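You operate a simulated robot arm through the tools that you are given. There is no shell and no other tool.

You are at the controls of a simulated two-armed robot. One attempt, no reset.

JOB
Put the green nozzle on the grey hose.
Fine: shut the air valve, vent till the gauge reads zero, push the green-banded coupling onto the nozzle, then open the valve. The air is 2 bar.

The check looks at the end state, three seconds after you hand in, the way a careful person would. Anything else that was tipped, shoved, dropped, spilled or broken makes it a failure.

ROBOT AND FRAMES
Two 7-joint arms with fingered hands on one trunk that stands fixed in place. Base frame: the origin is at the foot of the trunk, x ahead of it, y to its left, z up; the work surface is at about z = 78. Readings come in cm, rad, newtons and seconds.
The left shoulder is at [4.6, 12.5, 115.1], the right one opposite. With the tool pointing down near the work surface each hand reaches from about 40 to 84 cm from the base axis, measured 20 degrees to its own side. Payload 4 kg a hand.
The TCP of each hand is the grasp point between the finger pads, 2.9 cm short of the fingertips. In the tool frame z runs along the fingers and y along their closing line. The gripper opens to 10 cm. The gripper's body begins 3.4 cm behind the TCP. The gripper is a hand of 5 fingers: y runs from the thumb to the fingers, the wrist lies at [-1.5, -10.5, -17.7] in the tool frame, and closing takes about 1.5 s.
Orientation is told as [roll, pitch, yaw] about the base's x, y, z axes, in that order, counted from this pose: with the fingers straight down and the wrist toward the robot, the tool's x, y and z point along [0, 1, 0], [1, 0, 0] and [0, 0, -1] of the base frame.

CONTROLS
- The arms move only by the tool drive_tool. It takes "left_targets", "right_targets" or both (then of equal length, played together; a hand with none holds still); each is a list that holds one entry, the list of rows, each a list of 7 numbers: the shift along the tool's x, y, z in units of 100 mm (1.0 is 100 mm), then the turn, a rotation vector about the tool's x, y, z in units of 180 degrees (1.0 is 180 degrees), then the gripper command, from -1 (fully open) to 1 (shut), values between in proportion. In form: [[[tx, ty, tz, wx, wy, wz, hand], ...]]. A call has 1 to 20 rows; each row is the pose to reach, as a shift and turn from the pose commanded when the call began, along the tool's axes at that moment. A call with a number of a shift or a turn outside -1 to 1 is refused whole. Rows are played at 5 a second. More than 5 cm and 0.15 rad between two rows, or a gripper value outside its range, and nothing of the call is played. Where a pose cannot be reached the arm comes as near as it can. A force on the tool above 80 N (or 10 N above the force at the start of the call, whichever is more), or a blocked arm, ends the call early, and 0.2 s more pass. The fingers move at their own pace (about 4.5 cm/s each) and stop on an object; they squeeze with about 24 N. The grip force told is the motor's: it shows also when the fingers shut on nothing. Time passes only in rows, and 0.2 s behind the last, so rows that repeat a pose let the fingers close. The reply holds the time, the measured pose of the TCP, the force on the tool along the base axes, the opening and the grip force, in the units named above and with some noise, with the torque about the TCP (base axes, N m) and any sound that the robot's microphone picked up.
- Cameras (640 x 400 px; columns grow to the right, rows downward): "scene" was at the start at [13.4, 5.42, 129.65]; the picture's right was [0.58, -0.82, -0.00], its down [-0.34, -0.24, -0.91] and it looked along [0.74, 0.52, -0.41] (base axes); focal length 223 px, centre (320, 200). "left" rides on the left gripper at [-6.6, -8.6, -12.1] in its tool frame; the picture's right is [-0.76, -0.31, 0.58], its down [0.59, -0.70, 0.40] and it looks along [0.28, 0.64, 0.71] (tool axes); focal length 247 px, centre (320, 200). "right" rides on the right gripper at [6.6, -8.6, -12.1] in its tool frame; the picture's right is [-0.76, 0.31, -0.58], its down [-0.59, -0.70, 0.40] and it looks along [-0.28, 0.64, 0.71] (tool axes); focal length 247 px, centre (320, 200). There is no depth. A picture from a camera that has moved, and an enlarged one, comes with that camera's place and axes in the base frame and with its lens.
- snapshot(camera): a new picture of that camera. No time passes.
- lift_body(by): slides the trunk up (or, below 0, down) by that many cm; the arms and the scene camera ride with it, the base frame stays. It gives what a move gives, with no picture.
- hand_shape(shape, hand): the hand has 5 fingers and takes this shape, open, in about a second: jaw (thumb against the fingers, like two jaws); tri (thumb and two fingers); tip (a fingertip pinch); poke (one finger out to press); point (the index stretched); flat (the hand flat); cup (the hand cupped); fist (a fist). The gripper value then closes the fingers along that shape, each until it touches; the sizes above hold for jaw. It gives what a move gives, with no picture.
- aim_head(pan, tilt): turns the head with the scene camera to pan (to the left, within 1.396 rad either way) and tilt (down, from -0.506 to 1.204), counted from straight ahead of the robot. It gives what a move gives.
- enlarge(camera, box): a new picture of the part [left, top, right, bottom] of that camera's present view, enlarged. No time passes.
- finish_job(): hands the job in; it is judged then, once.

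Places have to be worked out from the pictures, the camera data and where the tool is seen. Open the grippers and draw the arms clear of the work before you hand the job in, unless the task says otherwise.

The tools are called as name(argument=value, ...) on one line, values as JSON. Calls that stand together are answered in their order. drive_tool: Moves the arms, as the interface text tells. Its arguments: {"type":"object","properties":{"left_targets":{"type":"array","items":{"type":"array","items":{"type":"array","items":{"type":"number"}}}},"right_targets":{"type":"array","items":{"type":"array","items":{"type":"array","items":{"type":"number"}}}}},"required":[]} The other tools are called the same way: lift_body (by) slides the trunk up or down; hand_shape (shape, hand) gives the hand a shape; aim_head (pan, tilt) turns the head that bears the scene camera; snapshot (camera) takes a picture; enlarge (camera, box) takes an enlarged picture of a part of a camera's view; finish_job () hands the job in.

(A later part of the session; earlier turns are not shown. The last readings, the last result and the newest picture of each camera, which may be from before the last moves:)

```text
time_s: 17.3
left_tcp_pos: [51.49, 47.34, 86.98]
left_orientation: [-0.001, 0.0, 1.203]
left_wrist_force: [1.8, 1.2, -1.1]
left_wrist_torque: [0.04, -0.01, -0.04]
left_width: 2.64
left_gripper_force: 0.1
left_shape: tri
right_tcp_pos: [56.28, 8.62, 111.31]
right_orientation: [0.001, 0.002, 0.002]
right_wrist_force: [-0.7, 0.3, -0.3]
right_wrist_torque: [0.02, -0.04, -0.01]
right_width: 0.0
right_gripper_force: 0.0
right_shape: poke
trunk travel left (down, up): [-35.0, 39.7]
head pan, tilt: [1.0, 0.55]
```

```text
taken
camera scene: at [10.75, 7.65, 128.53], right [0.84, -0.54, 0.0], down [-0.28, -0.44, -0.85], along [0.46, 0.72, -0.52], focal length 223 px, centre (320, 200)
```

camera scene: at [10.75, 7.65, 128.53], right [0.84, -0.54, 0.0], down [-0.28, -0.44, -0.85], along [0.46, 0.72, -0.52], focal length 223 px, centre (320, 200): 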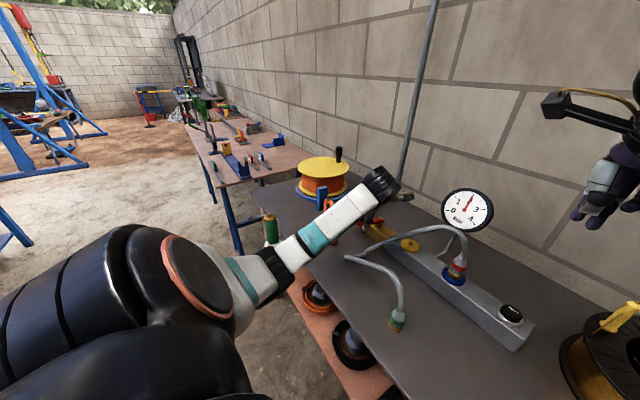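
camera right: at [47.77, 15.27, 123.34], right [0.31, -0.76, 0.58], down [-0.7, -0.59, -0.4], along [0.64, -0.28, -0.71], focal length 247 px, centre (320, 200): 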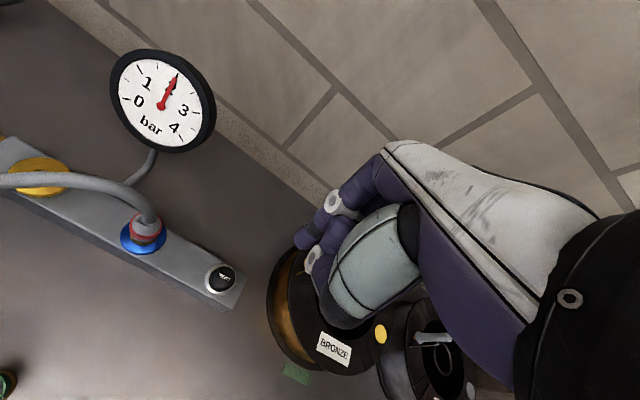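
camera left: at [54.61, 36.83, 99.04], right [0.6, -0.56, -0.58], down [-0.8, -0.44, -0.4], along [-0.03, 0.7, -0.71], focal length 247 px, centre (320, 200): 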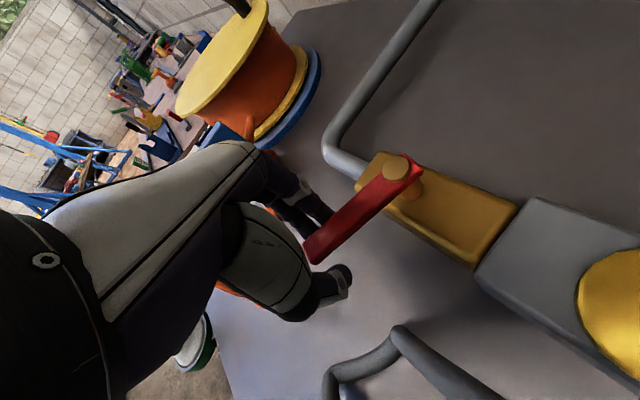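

Continuing smoothly with almost no force. I take the last third of the turn to 90° and slightly beyond so that the closed stop is felt.

drive_tool(left_targets=[[[-0.0092, -0.0641, 0.0, 0, 0, -0.0318, 0.48], [-0.0247, -0.127, 0.0, 0, 0, -0.0637, 0.48], [-0.0465, -0.1879, 0.0, 0, 0, -0.0955, 0.48], [-0.0654, -0.2291, 0.0, 0, 0, -0.1178, 0.48], [-0.0735, -0.245, 0.0, 0, 0, -0.1178, 0.48], [-0.082, -0.262, 0.0, 0, 0, -0.1178, 0.48]]])

snapshot(camera="left")

enlarge(camera="scene", box=[320, 170, 540, 350])

```text
time_s: 18.7
left_tcp_pos: [51.3, 44.72, 87.02]
left_orientation: [-0.002, 0.001, 1.572]
left_wrist_force: [0.5, 10.6, 1.4]
left_wrist_torque: [0.26, -0.03, -0.02]
left_width: 2.78
left_gripper_force: 0.0
left_shape: tri
right_tcp_pos: [56.24, 8.75, 111.26]
right_orientation: [0.0, 0.002, 0.002]
right_wrist_force: [-0.3, 0.3, -0.6]
right_wrist_torque: [0.0, -0.05, 0.02]
right_width: 0.0
right_gripper_force: 0.2
right_shape: poke
trunk travel left (down, up): [-35.0, 39.7]
head pan, tilt: [1.0, 0.55]
```

```text
taken
camera left: at [58.01, 36.07, 99.03], right [0.76, -0.31, -0.58], down [-0.59, -0.7, -0.4], along [-0.28, 0.64, -0.71], focal length 247 px, centre (320, 200)
```

left: 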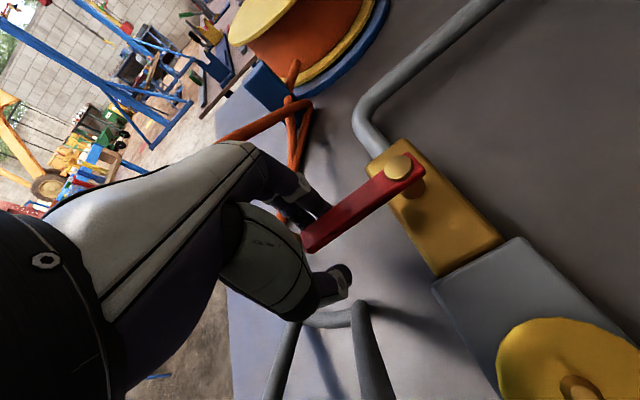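

```text
2.22 times, centred on (430, 260) of scene
camera zoom: at [10.71, 7.75, 128.53], right [0.84, -0.54, 0.0], down [-0.28, -0.44, -0.85], along [0.46, 0.72, -0.52], focal length 496 px, centre (76, 67)
```

zoom: 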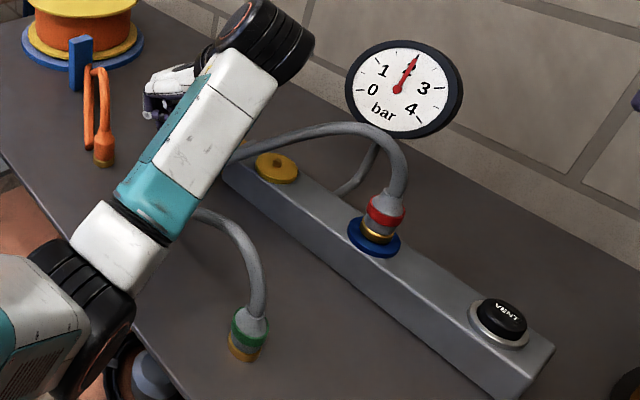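

The handle now points at the robot, square to the pipe, with 10.6 N resisting. I nudge a little further to confirm it is on its closed stop.

drive_tool(left_targets=[[[0.0, -0.02, 0.0, 0, 0, 0, 0.48], [0.0, -0.04, 0.0, 0, 0, 0, 0.48]]])

enlarge(camera="left", box=[260, 100, 500, 280])

```text
time_s: 19.3
left_tcp_pos: [51.29, 44.38, 87.06]
left_orientation: [0.001, 0.001, 1.573]
left_wrist_force: [0.7, 14.2, 2.1]
left_wrist_torque: [0.36, 0.03, 0.04]
left_width: 3.76
left_gripper_force: 0.2
left_shape: tri
right_tcp_pos: [56.23, 8.87, 111.34]
right_orientation: [-0.003, 0.002, 0.002]
right_wrist_force: [-0.1, 0.0, -0.3]
right_wrist_torque: [-0.02, 0.0, -0.01]
right_width: 0.0
right_gripper_force: 0.0
right_shape: poke
trunk travel left (down, up): [-35.0, 39.7]
head pan, tilt: [1.0, 0.55]
```

```text
2.22 times, centred on (380, 190) of left
camera zoom: at [57.98, 35.7, 99.06], right [0.76, -0.31, -0.58], down [-0.59, -0.7, -0.4], along [-0.28, 0.64, -0.71], focal length 549 px, centre (187, 222)
```

zoom: 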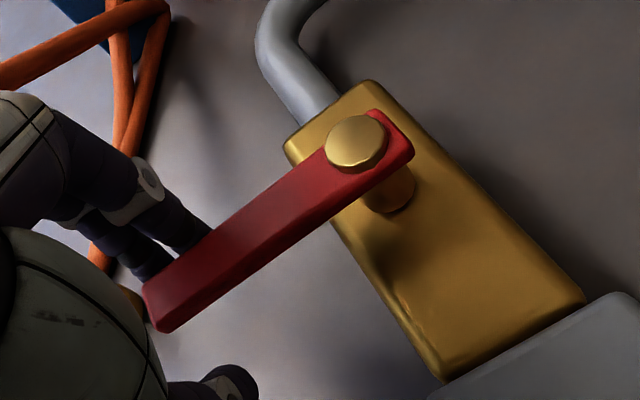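

The fingers were pushed open against the handle, so it is firmly on its closed stop: the valve is shut. Now I lift the left hand off the handle and bring the right hand's fingertips to just above the vent button.

drive_tool(left_targets=[[[0.0, 0.06, 0.0, 0, 0, 0, 0.0], [0.0, 0.06, -0.05, 0, 0, 0, 0.0], [0.0, 0.06, -0.25, 0, 0, 0, 0.0], [0.0, 0.06, -0.5, 0, 0, 0, 0.0], [0.0, 0.06, -0.75, 0, 0, 0, 0.0], [0.0, 0.06, -1.0, 0, 0, 0, 0.0]]], right_targets=[[[0.01, 0.03, 0.15, 0, 0, 0, -1], [0.02, 0.06, 0.3, 0, 0, 0, -1], [0.03, 0.1, 0.5, 0, 0, 0, -1], [0.05, 0.14, 0.7, 0, 0, 0, -1], [0.06, 0.16, 0.85, 0, 0, 0, -1], [0.06, 0.16, 1.0, 0, 0, 0, -1]]])

aim_head(pan=0.5, tilt=0.5)

snapshot(camera="scene")

snapshot(camera="left")

snapshot(camera="right")

```text
time_s: 20.7
left_tcp_pos: [51.42, 44.89, 97.14]
left_orientation: [0.002, 0.0, 1.571]
left_wrist_force: [0.6, 1.0, 1.5]
left_wrist_torque: [0.03, 0.0, 0.01]
left_width: 4.98
left_gripper_force: 0.0
left_shape: tri
right_tcp_pos: [57.83, 9.25, 101.23]
right_orientation: [-0.001, 0.002, 0.003]
right_wrist_force: [0.1, 0.8, 0.7]
right_wrist_torque: [-0.02, 0.02, 0.0]
right_width: 0.03
right_gripper_force: 0.0
right_shape: poke
trunk travel left (down, up): [-35.0, 39.7]
head pan, tilt: [1.0, 0.55]
```

```text
time_s: 21.6
left_tcp_pos: [51.6, 44.92, 97.02]
left_orientation: [0.0, 0.0, 1.57]
left_wrist_force: [0.4, 0.2, 0.4]
left_wrist_torque: [0.01, -0.01, -0.03]
left_width: 5.01
left_gripper_force: 0.1
left_shape: tri
right_tcp_pos: [57.75, 9.26, 101.4]
right_orientation: [0.0, 0.002, 0.002]
right_wrist_force: [-0.1, -0.3, 0.1]
right_wrist_torque: [-0.04, 0.05, -0.02]
right_width: 0.03
right_gripper_force: 0.2
right_shape: poke
trunk travel left (down, up): [-35.0, 39.7]
head pan, tilt: [0.499, 0.499]
```

```text
taken
camera scene: at [13.85, 4.46, 128.99], right [0.48, -0.88, 0.0], down [-0.42, -0.23, -0.88], along [0.77, 0.42, -0.48], focal length 223 px, centre (320, 200)
```

scene: 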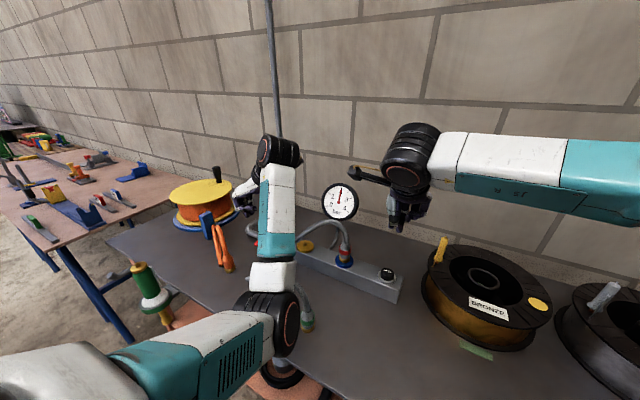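

```text
taken
camera left: at [58.08, 36.17, 109.2], right [0.76, -0.31, -0.58], down [-0.59, -0.7, -0.4], along [-0.28, 0.64, -0.71], focal length 247 px, centre (320, 200)
```

left: 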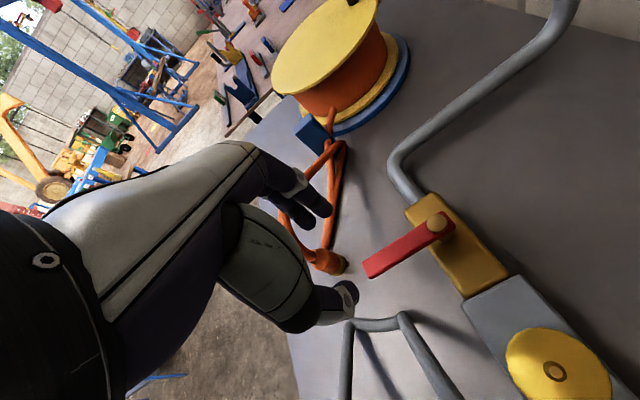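

```text
taken
camera right: at [49.25, 15.79, 113.48], right [0.31, -0.76, 0.58], down [-0.7, -0.59, -0.4], along [0.64, -0.28, -0.71], focal length 247 px, centre (320, 200)
```

right: 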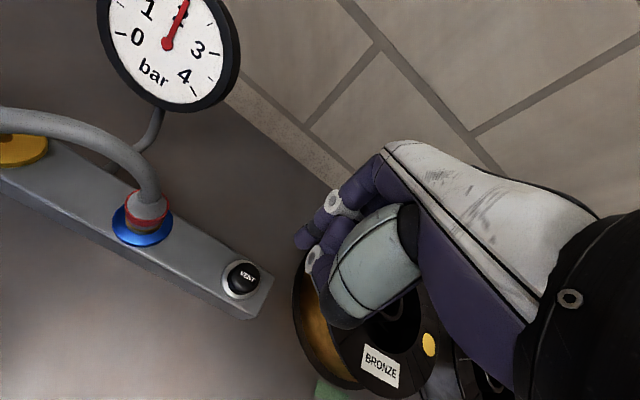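

The handle is square to the pipe and the right fingertips are over the vent (button at about (57.9, 9.5)). I lower the right hand 10 cm to hover just above it.

drive_tool(right_targets=[[[0.01, 0.0, 0.25, 0, 0, 0, -1], [0.02, 0.01, 0.5, 0, 0, 0, -1], [0.02, 0.01, 0.75, 0, 0, 0, -1], [0.02, 0.01, 0.9, 0, 0, 0, -1], [0.02, 0.01, 1.0, 0, 0, 0, -1]]])

enlarge(camera="scene", box=[300, 160, 440, 310])

snapshot(camera="right")

```text
time_s: 22.8
left_tcp_pos: [51.48, 44.85, 97.09]
left_orientation: [0.0, 0.0, 1.571]
left_wrist_force: [0.2, 0.2, 1.0]
left_wrist_torque: [0.04, 0.02, 0.0]
left_width: 4.97
left_gripper_force: 0.0
left_shape: tri
right_tcp_pos: [57.9, 9.61, 91.42]
right_orientation: [0.001, 0.001, 0.002]
right_wrist_force: [0.4, -0.5, 0.4]
right_wrist_torque: [-0.01, -0.03, -0.01]
right_width: 0.02
right_gripper_force: 0.0
right_shape: poke
trunk travel left (down, up): [-35.0, 39.7]
head pan, tilt: [0.499, 0.499]
```

```text
2.67 times, centred on (370, 235) of scene
camera zoom: at [13.86, 4.46, 128.99], right [0.48, -0.88, 0.0], down [-0.42, -0.23, -0.88], along [0.77, 0.42, -0.48], focal length 595 px, centre (187, 107)
```

zoom: 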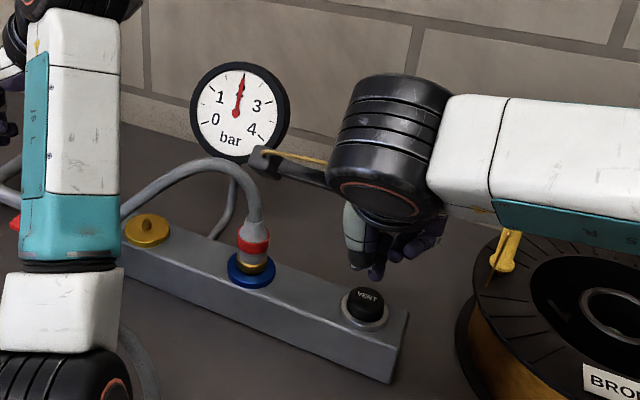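

```text
taken
camera right: at [49.25, 16.05, 103.48], right [0.31, -0.76, 0.58], down [-0.7, -0.59, -0.4], along [0.64, -0.28, -0.71], focal length 247 px, centre (320, 200)
```

right: 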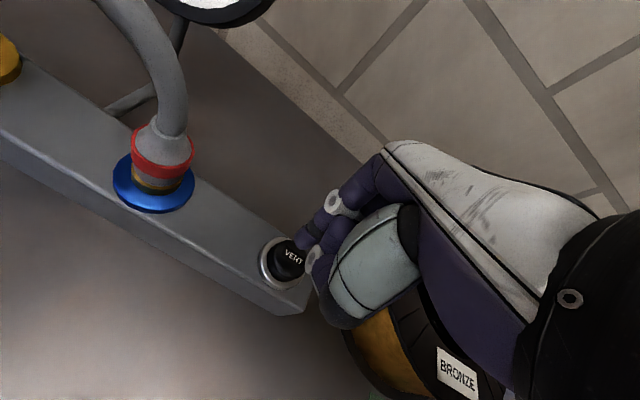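

The tips hover about 2 cm above the button. I lower in small steps to start pressing it.

drive_tool(right_targets=[[[0.0, 0.0, 0.05, 0, 0, 0, -1], [0.0, 0.0, 0.1, 0, 0, 0, -1], [0.0, 0.0, 0.15, 0, 0, 0, -1], [0.0, 0.0, 0.19, 0, 0, 0, -1], [0.0, 0.0, 0.22, 0, 0, 0, -1]]])

enlarge(camera="scene", box=[300, 160, 440, 310])

enlarge(camera="right", box=[200, 180, 360, 320])

```text
time_s: 24.0
left_tcp_pos: [51.51, 44.7, 97.1]
left_orientation: [0.0, -0.001, 1.57]
left_wrist_force: [-0.2, -0.3, -0.4]
left_wrist_torque: [0.01, -0.01, 0.05]
left_width: 5.0
left_gripper_force: 0.0
left_shape: tri
right_tcp_pos: [57.77, 9.47, 89.07]
right_orientation: [0.001, 0.0, 0.002]
right_wrist_force: [0.0, 0.3, -0.1]
right_wrist_torque: [0.03, 0.03, -0.01]
right_width: 0.0
right_gripper_force: 0.2
right_shape: poke
trunk travel left (down, up): [-35.0, 39.7]
head pan, tilt: [0.499, 0.499]
```

```text
2.67 times, centred on (370, 235) of scene
camera zoom: at [13.86, 4.45, 128.99], right [0.48, -0.88, 0.0], down [-0.42, -0.23, -0.88], along [0.77, 0.42, -0.48], focal length 595 px, centre (187, 107)
```

zoom: 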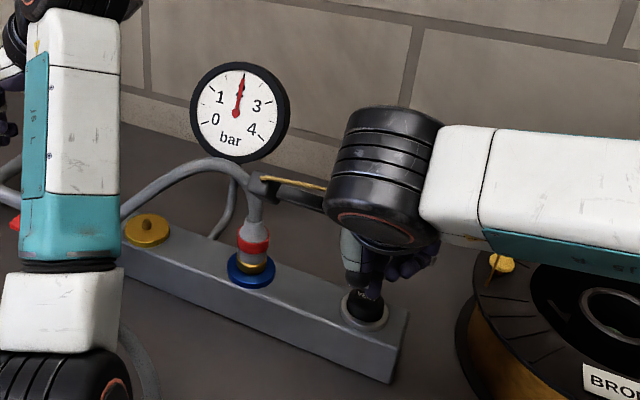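

```text
2.86 times, centred on (280, 250) of right
camera zoom: at [49.3, 16.02, 101.26], right [0.31, -0.76, 0.58], down [-0.7, -0.59, -0.4], along [0.64, -0.28, -0.71], focal length 706 px, centre (434, 57)
```

zoom: 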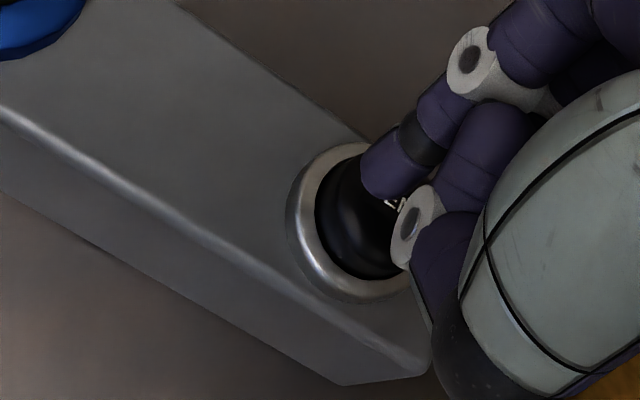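

No contact yet at TCP z=89.1; the fingertips are right over the VENT label. I keep lowering in small steps, watching the force and gauge.

drive_tool(right_targets=[[[0.0, 0.0, 0.03, 0, 0, 0, -1], [0.0, 0.0, 0.06, 0, 0, 0, -1], [0.0, 0.0, 0.09, 0, 0, 0, -1]]])

enlarge(camera="scene", box=[300, 160, 440, 310])

```text
time_s: 24.8
left_tcp_pos: [51.55, 44.91, 97.14]
left_orientation: [0.001, 0.0, 1.572]
left_wrist_force: [0.1, -0.6, -0.7]
left_wrist_torque: [0.01, 0.03, 0.01]
left_width: 5.01
left_gripper_force: 0.0
left_shape: tri
right_tcp_pos: [57.92, 9.38, 88.24]
right_orientation: [0.0, 0.0, -0.002]
right_wrist_force: [-0.1, 0.2, 1.8]
right_wrist_torque: [0.02, -0.02, 0.0]
right_width: 0.0
right_gripper_force: 0.1
right_shape: poke
trunk travel left (down, up): [-35.0, 39.7]
head pan, tilt: [0.499, 0.499]
```

```text
2.67 times, centred on (370, 235) of scene
camera zoom: at [13.85, 4.46, 128.99], right [0.48, -0.88, 0.0], down [-0.42, -0.23, -0.88], along [0.77, 0.42, -0.48], focal length 595 px, centre (187, 107)
```

zoom: 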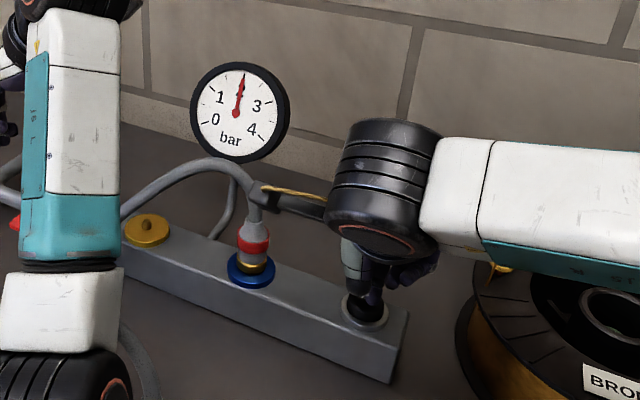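

Slight contact now (1.8 N upward). I press another 0.6 cm in fine steps and hold.

drive_tool(right_targets=[[[0.0, 0.0, 0.02, 0, 0, 0, -1], [0.0, 0.0, 0.04, 0, 0, 0, -1], [0.0, 0.0, 0.06, 0, 0, 0, -1], [0.0, 0.0, 0.06, 0, 0, 0, -1]]])

enlarge(camera="scene", box=[300, 160, 440, 310])

```text
time_s: 25.8
left_tcp_pos: [51.55, 44.85, 97.12]
left_orientation: [0.0, -0.001, 1.571]
left_wrist_force: [0.3, 0.8, -0.4]
left_wrist_torque: [0.01, 0.01, 0.02]
left_width: 5.0
left_gripper_force: 0.0
left_shape: tri
right_tcp_pos: [57.81, 9.3, 87.6]
right_orientation: [-0.001, -0.001, 0.0]
right_wrist_force: [-0.2, -0.5, 5.9]
right_wrist_torque: [-0.13, 0.0, 0.0]
right_width: 0.01
right_gripper_force: 0.1
right_shape: poke
trunk travel left (down, up): [-35.0, 39.7]
head pan, tilt: [0.499, 0.499]
heard: click
```

```text
2.67 times, centred on (370, 235) of scene
camera zoom: at [13.81, 4.44, 129.0], right [0.48, -0.88, 0.0], down [-0.42, -0.23, -0.88], along [0.77, 0.42, -0.48], focal length 595 px, centre (187, 107)
```

zoom: 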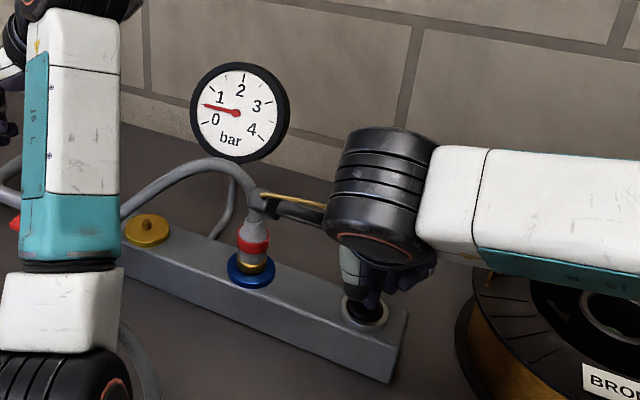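

A click was heard and the needle has dropped to below 1. I hold the button down a few seconds until the gauge reaches zero.

drive_tool(right_targets=[[[0.0, 0.0, 0.01, 0, 0, 0, -1], [0.0, 0.0, 0.01, 0, 0, 0, -1], [0.0, 0.0, 0.01, 0, 0, 0, -1], [0.0, 0.0, 0.01, 0, 0, 0, -1], [0.0, 0.0, 0.01, 0, 0, 0, -1], [0.0, 0.0, 0.01, 0, 0, 0, -1], [0.0, 0.0, 0.01, 0, 0, 0, -1], [0.0, 0.0, 0.01, 0, 0, 0, -1], [0.0, 0.0, 0.01, 0, 0, 0, -1], [0.0, 0.0, 0.01, 0, 0, 0, -1], [0.0, 0.0, 0.01, 0, 0, 0, -1], [0.0, 0.0, 0.01, 0, 0, 0, -1], [0.0, 0.0, 0.01, 0, 0, 0, -1], [0.0, 0.0, 0.01, 0, 0, 0, -1], [0.0, 0.0, 0.01, 0, 0, 0, -1], [0.0, 0.0, 0.01, 0, 0, 0, -1], [0.0, 0.0, 0.01, 0, 0, 0, -1], [0.0, 0.0, 0.01, 0, 0, 0, -1], [0.0, 0.0, 0.01, 0, 0, 0, -1], [0.0, 0.0, 0.01, 0, 0, 0, -1]]])

enlarge(camera="scene", box=[300, 170, 380, 250])

```text
time_s: 30.0
left_tcp_pos: [51.45, 44.88, 97.09]
left_orientation: [-0.002, 0.0, 1.571]
left_wrist_force: [-0.1, -0.4, 0.1]
left_wrist_torque: [0.04, 0.01, 0.0]
left_width: 5.02
left_gripper_force: 0.1
left_shape: tri
right_tcp_pos: [57.82, 9.4, 87.61]
right_orientation: [-0.001, -0.001, 0.002]
right_wrist_force: [4.6, -1.0, 16.0]
right_wrist_torque: [-0.25, -0.16, 0.05]
right_width: 0.0
right_gripper_force: 0.0
right_shape: poke
trunk travel left (down, up): [-35.0, 39.7]
head pan, tilt: [0.499, 0.499]
```

```text
5.00 times, centred on (340, 210) of scene
camera zoom: at [13.77, 4.42, 129.01], right [0.48, -0.88, 0.0], down [-0.42, -0.23, -0.88], along [0.77, 0.42, -0.48], focal length 1115 px, centre (220, 150)
```

zoom: 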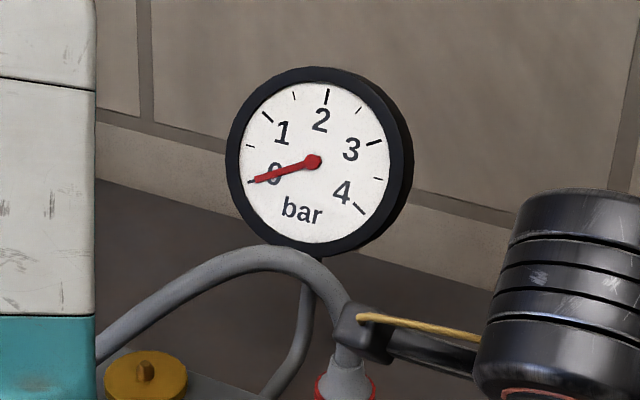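

The gauge needle sits at the zero mark. I hold a second more, then lift the right hand off the button, and check the gauge again.

drive_tool(right_targets=[[[0.0, 0.0, 0.0, 0, 0, 0, -1], [0.0, 0.0, 0.0, 0, 0, 0, -1], [0.0, 0.0, 0.0, 0, 0, 0, -1], [0.0, 0.0, 0.0, 0, 0, 0, -1], [0.0, 0.0, 0.0, 0, 0, 0, -1], [0.0, 0.0, -0.1, 0, 0, 0, -1], [0.0, 0.0, -0.3, 0, 0, 0, -1], [0.0, -0.05, -0.55, 0, 0, 0, -1], [-0.1, -0.15, -0.8, 0, 0, 0, -1], [-0.2, -0.3, -1.0, 0, 0, 0, -1]]])

enlarge(camera="scene", box=[300, 170, 420, 310])

```text
time_s: 32.2
left_tcp_pos: [51.5, 44.85, 97.14]
left_orientation: [-0.001, 0.001, 1.571]
left_wrist_force: [0.5, -0.3, 0.4]
left_wrist_torque: [0.02, -0.01, 0.0]
left_width: 5.01
left_gripper_force: 0.0
left_shape: tri
right_tcp_pos: [55.07, 7.47, 97.39]
right_orientation: [0.0, 0.003, 0.002]
right_wrist_force: [-1.0, 0.2, -1.1]
right_wrist_torque: [0.0, 0.0, -0.02]
right_width: 0.0
right_gripper_force: 0.1
right_shape: poke
trunk travel left (down, up): [-35.0, 39.7]
head pan, tilt: [0.499, 0.499]
```

```text
2.86 times, centred on (360, 240) of scene
camera zoom: at [13.83, 4.43, 129.0], right [0.48, -0.88, 0.0], down [-0.42, -0.23, -0.88], along [0.77, 0.42, -0.48], focal length 637 px, centre (206, 86)
```

zoom: 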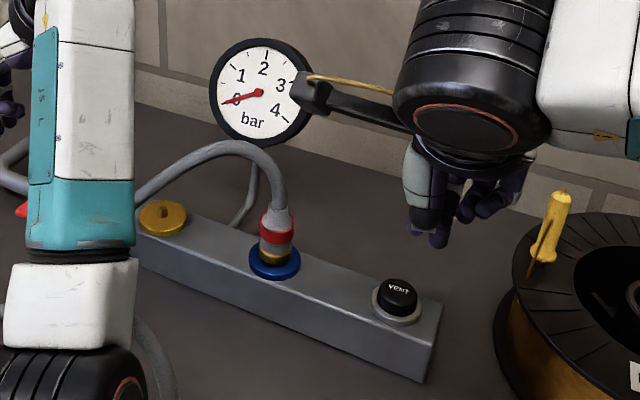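

The gauge stays at zero with the button released. I withdraw the right hand clear and swing the left hand toward the nozzle side, so that its camera can inspect the nozzle.

drive_tool(left_targets=[[[0.2, 0.08, -0.1, 0, 0, 0, 0.0], [0.4, 0.16, -0.2, 0, 0, 0, 0.0], [0.6, 0.24, -0.3, 0, 0, 0, 0.0], [0.8, 0.32, -0.4, 0, 0, 0, 0.0], [1.0, 0.4, -0.5, 0, 0, 0, 0.0]]], right_targets=[[[-0.2, -0.12, -0.2, 0, 0, 0, -1], [-0.4, -0.24, -0.4, 0, 0, 0, -1], [-0.6, -0.36, -0.6, 0, 0, 0, -1], [-0.8, -0.48, -0.8, 0, 0, 0, -1], [-1.0, -0.6, -1.0, 0, 0, 0, -1]]])

snapshot(camera="left")

snapshot(camera="scene")

```text
time_s: 33.4
left_tcp_pos: [41.56, 48.7, 101.94]
left_orientation: [0.0, 0.0, 1.571]
left_wrist_force: [-0.4, -0.5, 0.3]
left_wrist_torque: [0.0, 0.0, 0.0]
left_width: 4.98
left_gripper_force: 0.0
left_shape: tri
right_tcp_pos: [48.81, -2.57, 107.43]
right_orientation: [-0.002, 0.002, 0.0]
right_wrist_force: [0.0, -0.5, -0.5]
right_wrist_torque: [-0.01, 0.03, -0.03]
right_width: 0.0
right_gripper_force: 0.2
right_shape: poke
trunk travel left (down, up): [-35.0, 39.7]
head pan, tilt: [0.499, 0.499]
```

```text
taken
camera left: at [48.07, 40.02, 114.15], right [0.76, -0.31, -0.58], down [-0.59, -0.7, -0.4], along [-0.28, 0.64, -0.71], focal length 247 px, centre (320, 200)
```

left: 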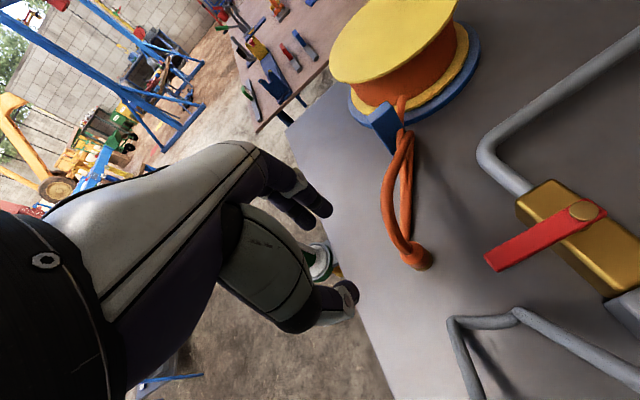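

```text
taken
camera scene: at [13.81, 4.4, 129.0], right [0.48, -0.88, 0.0], down [-0.42, -0.23, -0.88], along [0.77, 0.42, -0.48], focal length 223 px, centre (320, 200)
```

scene: 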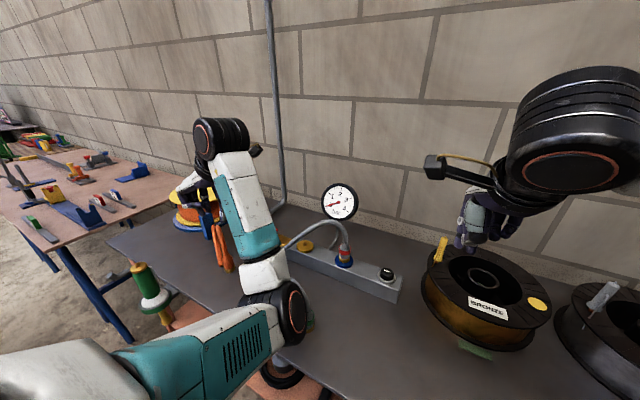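

The nozzle is hidden behind the fingers from here. I shift the left hand further over, keeping well above it, to get an unobstructed look.

drive_tool(left_targets=[[[0.2, 0.2, -0.1, 0, 0, 0, 0.0], [0.4, 0.4, -0.2, 0, 0, 0, 0.0], [0.6, 0.6, -0.3, 0, 0, 0, 0.0], [0.8, 0.8, -0.35, 0, 0, 0, 0.0], [1.0, 1.0, -0.4, 0, 0, 0, 0.0]]])

snapshot(camera="left")

snapshot(camera="scene")

```text
time_s: 34.6
left_tcp_pos: [31.38, 59.27, 106.17]
left_orientation: [0.0, -0.001, 1.57]
left_wrist_force: [0.1, 0.5, 0.1]
left_wrist_torque: [0.03, 0.01, -0.01]
left_width: 5.01
left_gripper_force: 0.1
left_shape: tri
right_tcp_pos: [49.01, -2.54, 107.44]
right_orientation: [0.001, 0.0, 0.004]
right_wrist_force: [0.3, 0.6, -0.1]
right_wrist_torque: [0.01, 0.04, 0.01]
right_width: 0.0
right_gripper_force: 0.1
right_shape: poke
trunk travel left (down, up): [-35.0, 39.7]
head pan, tilt: [0.499, 0.499]
```

```text
taken
camera left: at [37.98, 50.4, 118.12], right [0.76, -0.31, -0.58], down [-0.59, -0.7, -0.4], along [-0.28, 0.64, -0.71], focal length 247 px, centre (320, 200)
```

left: 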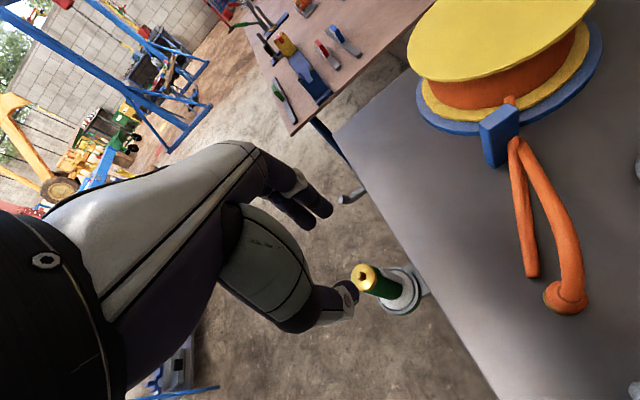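

```text
taken
camera scene: at [13.82, 4.5, 129.0], right [0.48, -0.88, 0.0], down [-0.42, -0.23, -0.88], along [0.77, 0.42, -0.48], focal length 223 px, centre (320, 200)
```

scene: 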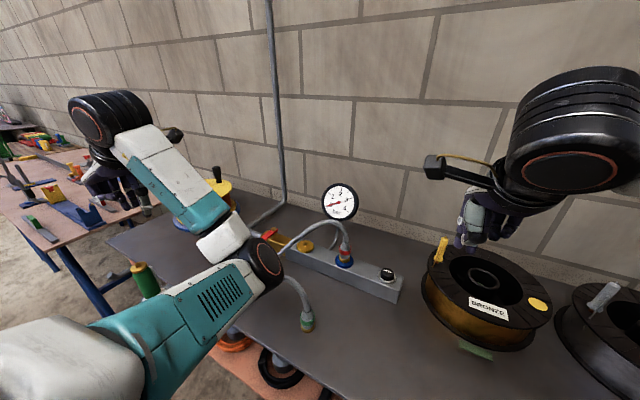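

enlarge(camera="left", box=[310, 170, 450, 340])

enlarge(camera="scene", box=[90, 240, 210, 360])

enlarge(camera="scene", box=[260, 250, 340, 350])

```text
2.35 times, centred on (380, 255) of left
camera zoom: at [37.98, 50.4, 118.12], right [0.76, -0.31, -0.58], down [-0.59, -0.7, -0.4], along [-0.28, 0.64, -0.71], focal length 581 px, centre (179, 71)
```

zoom: 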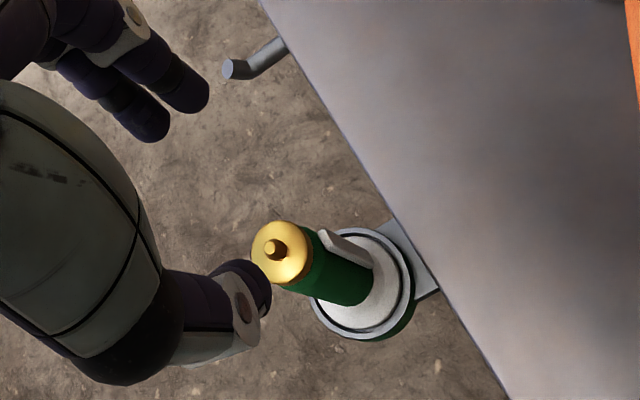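

```text
3.33 times, centred on (150, 300) of scene
camera zoom: at [13.82, 4.5, 129.0], right [0.48, -0.88, 0.0], down [-0.42, -0.23, -0.88], along [0.77, 0.42, -0.48], focal length 744 px, centre (887, -133)
```

zoom: 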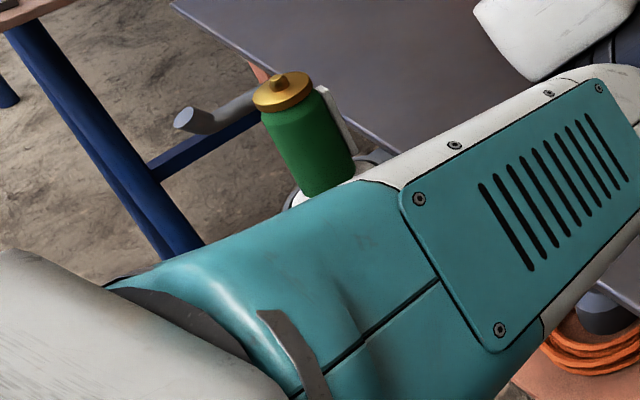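

```text
4.00 times, centred on (300, 300) of scene
camera zoom: at [13.82, 4.5, 129.0], right [0.48, -0.88, 0.0], down [-0.42, -0.23, -0.88], along [0.77, 0.42, -0.48], focal length 892 px, centre (400, -200)
```

zoom: 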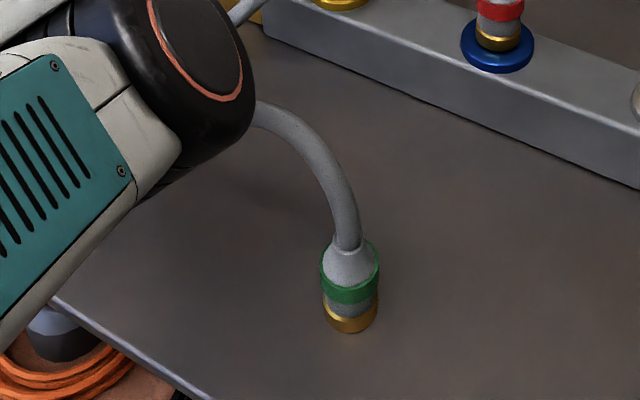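

The two views agree: the nozzle's brass stud tip is at about (27.9, 61.8, 89.9), with the nozzle vertical in its ring. The coupling stands upright at about (39.8, 22.0), z 78–84, its hose arching up to z≈90 toward +y. I'll grasp it from the robot side with tilted fingers; first I raise the trunk to give the left arm room.

lift_body(by=15)

hand_shape(hand="left", shape="tri")

```text
time_s: 36.4
left_tcp_pos: [31.37, 58.76, 121.04]
left_orientation: [0.001, -0.001, 1.573]
left_wrist_force: [-0.5, -0.7, 0.1]
left_wrist_torque: [-0.04, 0.0, 0.01]
left_width: 5.03
left_gripper_force: 0.1
left_shape: tri
right_tcp_pos: [48.96, -2.58, 122.52]
right_orientation: [-0.001, 0.002, 0.003]
right_wrist_force: [-0.1, -0.1, -0.2]
right_wrist_torque: [0.02, 0.0, 0.02]
right_width: 0.01
right_gripper_force: 0.0
right_shape: poke
trunk travel left (down, up): [-50.0, 24.7]
head pan, tilt: [0.499, 0.499]
```

```text
time_s: 37.3
left_tcp_pos: [31.52, 58.91, 121.05]
left_orientation: [0.001, 0.0, 1.57]
left_wrist_force: [-0.3, -0.4, -0.4]
left_wrist_torque: [-0.03, 0.0, -0.02]
left_width: 9.98
left_gripper_force: 0.1
left_shape: tri
right_tcp_pos: [48.99, -2.72, 122.55]
right_orientation: [0.0, 0.0, -0.001]
right_wrist_force: [0.7, 0.2, -0.5]
right_wrist_torque: [-0.01, 0.01, 0.04]
right_width: 0.01
right_gripper_force: 0.1
right_shape: poke
trunk travel left (down, up): [-50.0, 24.7]
head pan, tilt: [0.499, 0.499]
```

Now I move the left hand back toward the front of the coupling while turning it 20° clockwise, staying high.

drive_tool(left_targets=[[[0.0, -0.17, 0.05, 0, 0, 0.02, -1], [0.0, -0.34, 0.1, 0, 0, 0.04, -1], [0.0, -0.5, 0.15, 0, 0, 0.06, -1], [0.0, -0.67, 0.2, 0, 0, 0.08, -1], [0.0, -0.84, 0.25, 0, 0, 0.1, -1], [0.0, -1.0, 0.3, 0, 0, 0.111, -1]]])

snapshot(camera="scene")

```text
time_s: 38.7
left_tcp_pos: [31.55, 48.84, 117.92]
left_orientation: [0.0, -0.001, 1.221]
left_wrist_force: [0.1, -0.1, -0.1]
left_wrist_torque: [-0.02, -0.02, 0.01]
left_width: 9.97
left_gripper_force: 0.1
left_shape: tri
right_tcp_pos: [48.98, -2.71, 122.4]
right_orientation: [0.001, 0.003, 0.003]
right_wrist_force: [0.5, -0.8, 0.3]
right_wrist_torque: [0.03, -0.02, -0.03]
right_width: 0.0
right_gripper_force: 0.1
right_shape: poke
trunk travel left (down, up): [-50.0, 24.7]
head pan, tilt: [0.499, 0.499]
```

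```text
taken
camera scene: at [11.51, 4.4, 144.19], right [0.48, -0.88, 0.0], down [-0.42, -0.23, -0.88], along [0.77, 0.42, -0.48], focal length 223 px, centre (320, 200)
```

scene: 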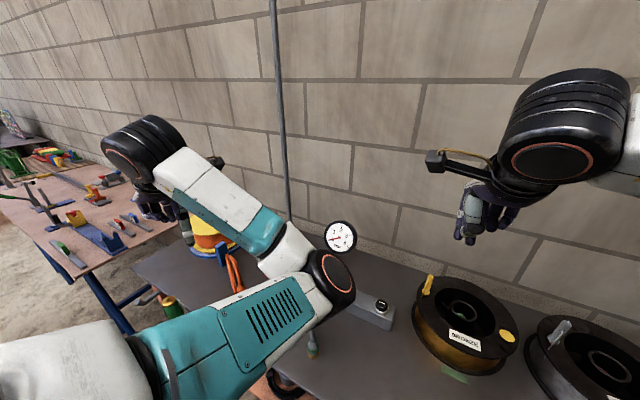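

The elbow has swung inward, low over the coupling; that posture is no good for the pick. I turn the hand back toward its starting yaw so the elbow swings out to the left again.

drive_tool(left_targets=[[[-0.07, 0.03, 0.0, 0, 0, 0.039, -1], [-0.15, 0.06, 0.0, 0, 0, 0.078, -1], [-0.22, 0.08, 0.0, 0, 0, 0.117, -1], [-0.3, 0.11, 0.0, 0, 0, 0.156, -1], [-0.37, 0.14, 0.0, 0, 0, 0.195, -1], [-0.45, 0.16, 0.0, 0, 0, 0.234, -1], [-0.52, 0.19, 0.0, 0, 0, 0.273, -1], [-0.6, 0.22, 0.0, 0, 0, 0.312, -1], [-0.67, 0.25, 0.0, 0, 0, 0.351, -1], [-0.75, 0.27, 0.0, 0, 0, 0.388, -1]]])

snapshot(camera="scene")

```text
time_s: 40.9
left_tcp_pos: [39.42, 48.81, 118.17]
left_orientation: [0.0, 0.0, 0.0]
left_wrist_force: [-0.7, -0.1, -0.2]
left_wrist_torque: [0.01, -0.01, -0.03]
left_width: 9.98
left_gripper_force: 0.1
left_shape: tri
right_tcp_pos: [48.94, -2.6, 122.59]
right_orientation: [0.002, 0.0, 0.001]
right_wrist_force: [-0.2, 0.1, -0.6]
right_wrist_torque: [0.0, 0.01, 0.01]
right_width: 0.02
right_gripper_force: 0.0
right_shape: poke
trunk travel left (down, up): [-50.0, 24.7]
head pan, tilt: [0.499, 0.499]
```

```text
taken
camera scene: at [11.52, 4.44, 144.18], right [0.48, -0.88, 0.0], down [-0.42, -0.23, -0.88], along [0.77, 0.42, -0.48], focal length 223 px, centre (320, 200)
```

scene: 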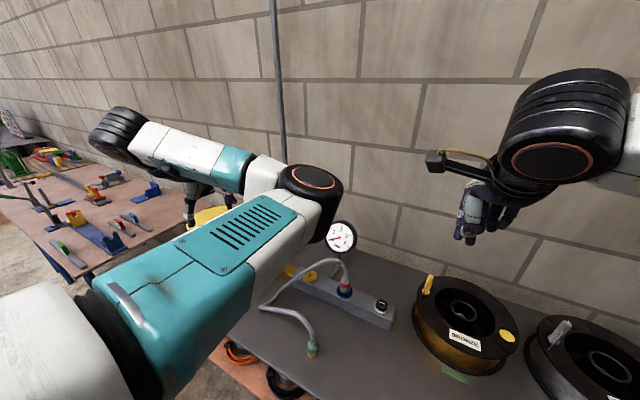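

The elbow kept its inward swing. Since the arm follows its path reversibly, I'll retrace the path to unwind it, all at safe height: first back to the turned pose.

drive_tool(left_targets=[[[0, -0.08, 0, 0, 0, -0.039, -1], [0, -0.16, 0, 0, 0, -0.078, -1], [0, -0.24, 0, 0, 0, -0.117, -1], [0, -0.32, 0, 0, 0, -0.156, -1], [0, -0.4, 0, 0, 0, -0.195, -1], [0, -0.48, 0, 0, 0, -0.234, -1], [0, -0.56, 0, 0, 0, -0.273, -1], [0, -0.64, 0, 0, 0, -0.312, -1], [0, -0.72, 0, 0, 0, -0.351, -1], [0, -0.79, 0, 0, 0, -0.388, -1]]])

```text
time_s: 43.1
left_tcp_pos: [31.45, 48.86, 117.96]
left_orientation: [-0.001, -0.002, 1.225]
left_wrist_force: [0.4, -0.3, -0.1]
left_wrist_torque: [-0.01, 0.02, 0.01]
left_width: 9.96
left_gripper_force: 0.0
left_shape: tri
right_tcp_pos: [49.0, -2.6, 122.54]
right_orientation: [0.0, 0.003, 0.002]
right_wrist_force: [-0.3, 0.6, -0.4]
right_wrist_torque: [0.0, 0.02, 0.02]
right_width: 0.0
right_gripper_force: 0.1
right_shape: poke
trunk travel left (down, up): [-50.0, 24.7]
head pan, tilt: [0.499, 0.499]
```

Continuing to retrace: back out to (31.5, 59, 121).

drive_tool(left_targets=[[[0.057, 0.157, -0.05, 0, 0, -0.02, -1], [0.114, 0.313, -0.1, 0, 0, -0.04, -1], [0.171, 0.47, -0.15, 0, 0, -0.06, -1], [0.228, 0.627, -0.2, 0, 0, -0.08, -1], [0.285, 0.783, -0.25, 0, 0, -0.1, -1], [0.342, 0.94, -0.3, 0, 0, -0.111, -1]]])

drive_tool(left_targets=[[[-0.2, -0.2, 0.08, 0, 0, 0, -1], [-0.4, -0.4, 0.16, 0, 0, 0, -1], [-0.6, -0.6, 0.24, 0, 0, 0, -1], [-0.8, -0.8, 0.32, 0, 0, 0, -1], [-1.0, -1.0, 0.4, 0, 0, 0, -1]]])

drive_tool(left_targets=[[[-0.2, -0.08, 0.06, 0, 0, 0, -1], [-0.4, -0.16, 0.12, 0, 0, 0, -1], [-0.6, -0.24, 0.18, 0, 0, 0, -1], [-0.8, -0.32, 0.24, 0, 0, 0, -1], [-1.0, -0.4, 0.3, 0, 0, 0, -1]]])

snapshot(camera="scene")

```text
time_s: 44.5
left_tcp_pos: [31.5, 58.98, 120.94]
left_orientation: [0.0, 0.001, 1.571]
left_wrist_force: [0.1, 0.2, 0.0]
left_wrist_torque: [-0.01, -0.02, 0.02]
left_width: 9.98
left_gripper_force: 0.1
left_shape: tri
right_tcp_pos: [48.9, -2.54, 122.49]
right_orientation: [0.001, 0.001, 0.003]
right_wrist_force: [-0.8, 0.9, 0.5]
right_wrist_torque: [-0.01, 0.0, -0.04]
right_width: 0.0
right_gripper_force: 0.1
right_shape: poke
trunk travel left (down, up): [-50.0, 24.7]
head pan, tilt: [0.499, 0.499]
```

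```text
time_s: 45.7
left_tcp_pos: [41.54, 48.73, 116.9]
left_orientation: [0.0, 0.0, 1.571]
left_wrist_force: [1.1, -0.3, -0.3]
left_wrist_torque: [0.03, 0.02, 0.0]
left_width: 10.01
left_gripper_force: 0.0
left_shape: tri
right_tcp_pos: [48.81, -2.73, 122.43]
right_orientation: [0.001, 0.002, 0.002]
right_wrist_force: [0.1, -0.1, 0.4]
right_wrist_torque: [0.0, 0.01, -0.01]
right_width: 0.01
right_gripper_force: 0.1
right_shape: poke
trunk travel left (down, up): [-50.0, 24.7]
head pan, tilt: [0.499, 0.499]
```

```text
time_s: 46.9
left_tcp_pos: [51.47, 44.79, 113.93]
left_orientation: [0.001, -0.001, 1.572]
left_wrist_force: [0.3, 0.5, -0.4]
left_wrist_torque: [0.03, 0.0, 0.03]
left_width: 9.98
left_gripper_force: 0.1
left_shape: tri
right_tcp_pos: [48.96, -2.56, 122.43]
right_orientation: [-0.001, 0.003, 0.003]
right_wrist_force: [0.4, -0.3, 0.0]
right_wrist_torque: [0.03, -0.02, 0.04]
right_width: 0.0
right_gripper_force: 0.1
right_shape: poke
trunk travel left (down, up): [-50.0, 24.7]
head pan, tilt: [0.499, 0.499]
```

```text
taken
camera scene: at [11.55, 4.43, 144.18], right [0.48, -0.88, 0.0], down [-0.42, -0.23, -0.88], along [0.77, 0.42, -0.48], focal length 223 px, centre (320, 200)
```

scene: 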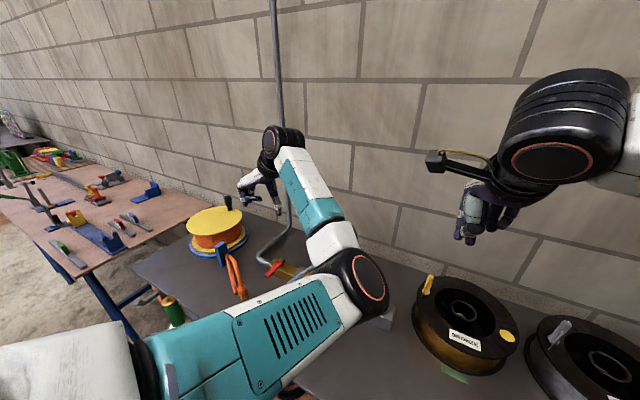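

The elbow is still inward. I turn the hand back to yaw 0 and beyond to the negative side, which should roll the elbow up and outward, checking as I go.

drive_tool(left_targets=[[[0.05, 0.05, -0.04, 0, 0, 0.045, -1], [0.1, 0.1, -0.08, 0, 0, 0.09, -1], [0.15, 0.15, -0.12, 0, 0, 0.135, -1], [0.2, 0.2, -0.16, 0, 0, 0.18, -1], [0.25, 0.25, -0.2, 0, 0, 0.225, -1], [0.3, 0.3, -0.24, 0, 0, 0.27, -1], [0.35, 0.35, -0.28, 0, 0, 0.315, -1], [0.4, 0.4, -0.32, 0, 0, 0.36, -1], [0.45, 0.45, -0.36, 0, 0, 0.405, -1], [0.5, 0.5, -0.4, 0, 0, 0.45, -1], [0.5, 0.5, -0.4, 0, 0, 0.5, -1]]])

snapshot(camera="scene")

```text
refused: row 11 steps farther than a row can; nothing moved
```

```text
taken
camera scene: at [11.55, 4.43, 144.18], right [0.48, -0.88, 0.0], down [-0.42, -0.23, -0.88], along [0.77, 0.42, -0.48], focal length 223 px, centre (320, 200)
```

scene: 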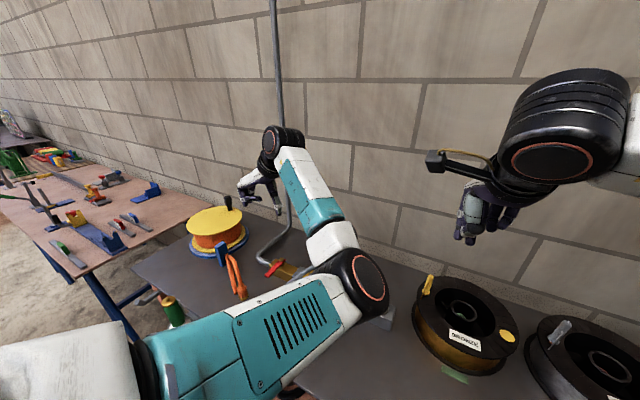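

drive_tool(left_targets=[[[0.05, 0.05, -0.04, 0, 0, 0.045, -1], [0.1, 0.1, -0.08, 0, 0, 0.09, -1], [0.15, 0.15, -0.12, 0, 0, 0.135, -1], [0.2, 0.2, -0.16, 0, 0, 0.18, -1], [0.25, 0.25, -0.2, 0, 0, 0.225, -1], [0.3, 0.3, -0.24, 0, 0, 0.27, -1], [0.35, 0.35, -0.28, 0, 0, 0.315, -1], [0.4, 0.4, -0.32, 0, 0, 0.36, -1], [0.45, 0.45, -0.36, 0, 0, 0.405, -1], [0.5, 0.5, -0.4, 0, 0, 0.45, -1], [0.5, 0.5, -0.4, 0, 0, 0.495, -1]]])

snapshot(camera="scene")

```text
time_s: 49.3
left_tcp_pos: [46.58, 49.79, 117.87]
left_orientation: [0.0, -0.001, 0.014]
left_wrist_force: [-1.2, 0.3, 0.2]
left_wrist_torque: [-0.01, -0.02, 0.01]
left_width: 9.95
left_gripper_force: 0.0
left_shape: tri
right_tcp_pos: [48.93, -2.73, 122.61]
right_orientation: [0.0, 0.0, 0.0]
right_wrist_force: [-0.1, 0.3, 0.0]
right_wrist_torque: [-0.01, 0.0, -0.02]
right_width: 0.0
right_gripper_force: 0.1
right_shape: poke
trunk travel left (down, up): [-50.0, 24.7]
head pan, tilt: [0.499, 0.499]
```

```text
taken
camera scene: at [11.5, 4.49, 144.19], right [0.48, -0.88, 0.0], down [-0.42, -0.23, -0.88], along [0.77, 0.42, -0.48], focal length 223 px, centre (320, 200)
```

scene: 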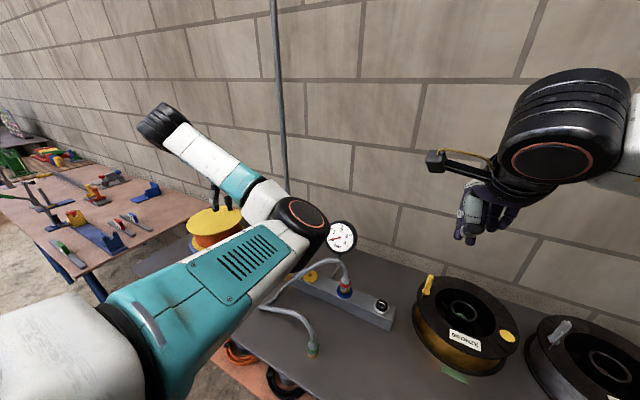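

Good, the elbow is rising. I continue the yaw to about −70°.

drive_tool(left_targets=[[[0, -0.02, 0, 0, 0, 0.045, -1], [0, -0.04, 0, 0, 0, 0.09, -1], [0, -0.06, 0, 0, 0, 0.135, -1], [0, -0.08, 0, 0, 0, 0.18, -1], [0, -0.1, 0, 0, 0, 0.225, -1], [0, -0.12, 0, 0, 0, 0.27, -1], [0, -0.14, 0, 0, 0, 0.315, -1], [0, -0.16, 0, 0, 0, 0.36, -1], [0, -0.18, 0, 0, 0, 0.4, -1]]])

snapshot(camera="scene")

```text
time_s: 51.3
left_tcp_pos: [44.76, 49.58, 118.01]
left_orientation: [-0.001, 0.0, -1.244]
left_wrist_force: [0.2, -0.2, -0.8]
left_wrist_torque: [-0.01, 0.02, -0.01]
left_width: 9.97
left_gripper_force: 0.0
left_shape: tri
right_tcp_pos: [48.94, -2.58, 122.44]
right_orientation: [-0.001, 0.002, 0.003]
right_wrist_force: [0.3, -0.5, 0.2]
right_wrist_torque: [0.01, 0.01, 0.0]
right_width: 0.0
right_gripper_force: 0.1
right_shape: poke
trunk travel left (down, up): [-50.0, 24.7]
head pan, tilt: [0.499, 0.499]
```

```text
taken
camera scene: at [11.51, 4.46, 144.19], right [0.48, -0.88, 0.0], down [-0.42, -0.23, -0.88], along [0.77, 0.42, -0.48], focal length 223 px, centre (320, 200)
```

scene: 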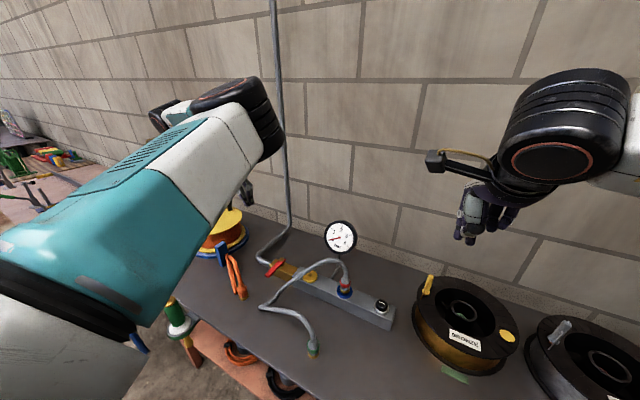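

The elbow is now up and clear. I've settled on a simpler grasp: default yaw, hand rolled about 45° about x (fingers on ±x of the coupling, palm on the −y side, hose free toward +y). I return to yaw 0 while moving toward the coupling, still high.

drive_tool(left_targets=[[[-0.08, 0.09, 0, 0, 0, -0.044, -1], [-0.16, 0.18, 0, 0, 0, -0.088, -1], [-0.24, 0.27, 0, 0, 0, -0.132, -1], [-0.32, 0.36, 0, 0, 0, -0.176, -1], [-0.4, 0.45, 0, 0, 0, -0.22, -1], [-0.48, 0.54, 0, 0, 0, -0.264, -1], [-0.56, 0.64, 0, 0, 0, -0.308, -1], [-0.63, 0.73, 0, 0, 0, -0.352, -1], [-0.7, 0.82, 0, 0, 0, -0.396, -1]]])

snapshot(camera="scene")

```text
time_s: 53.3
left_tcp_pos: [40.78, 39.57, 118.04]
left_orientation: [0.001, 0.0, 0.005]
left_wrist_force: [0.1, -0.4, -1.3]
left_wrist_torque: [0.01, -0.01, -0.02]
left_width: 9.97
left_gripper_force: 0.1
left_shape: tri
right_tcp_pos: [48.92, -2.65, 122.49]
right_orientation: [0.0, 0.001, 0.002]
right_wrist_force: [-0.2, 0.0, 0.1]
right_wrist_torque: [-0.03, -0.02, 0.01]
right_width: 0.01
right_gripper_force: 0.0
right_shape: poke
trunk travel left (down, up): [-50.0, 24.7]
head pan, tilt: [0.499, 0.499]
```

```text
taken
camera scene: at [11.5, 4.36, 144.19], right [0.48, -0.88, 0.0], down [-0.42, -0.23, -0.88], along [0.77, 0.42, -0.48], focal length 223 px, centre (320, 200)
```

scene: 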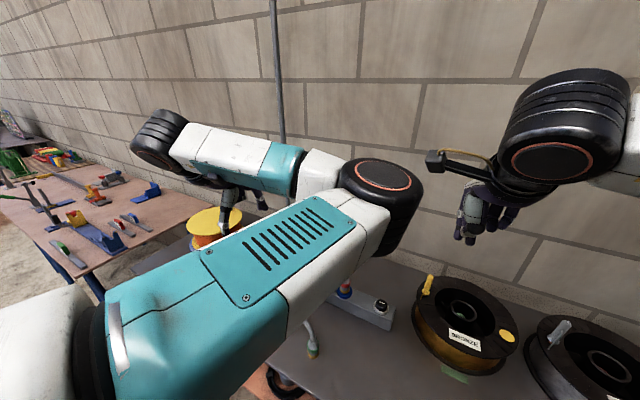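

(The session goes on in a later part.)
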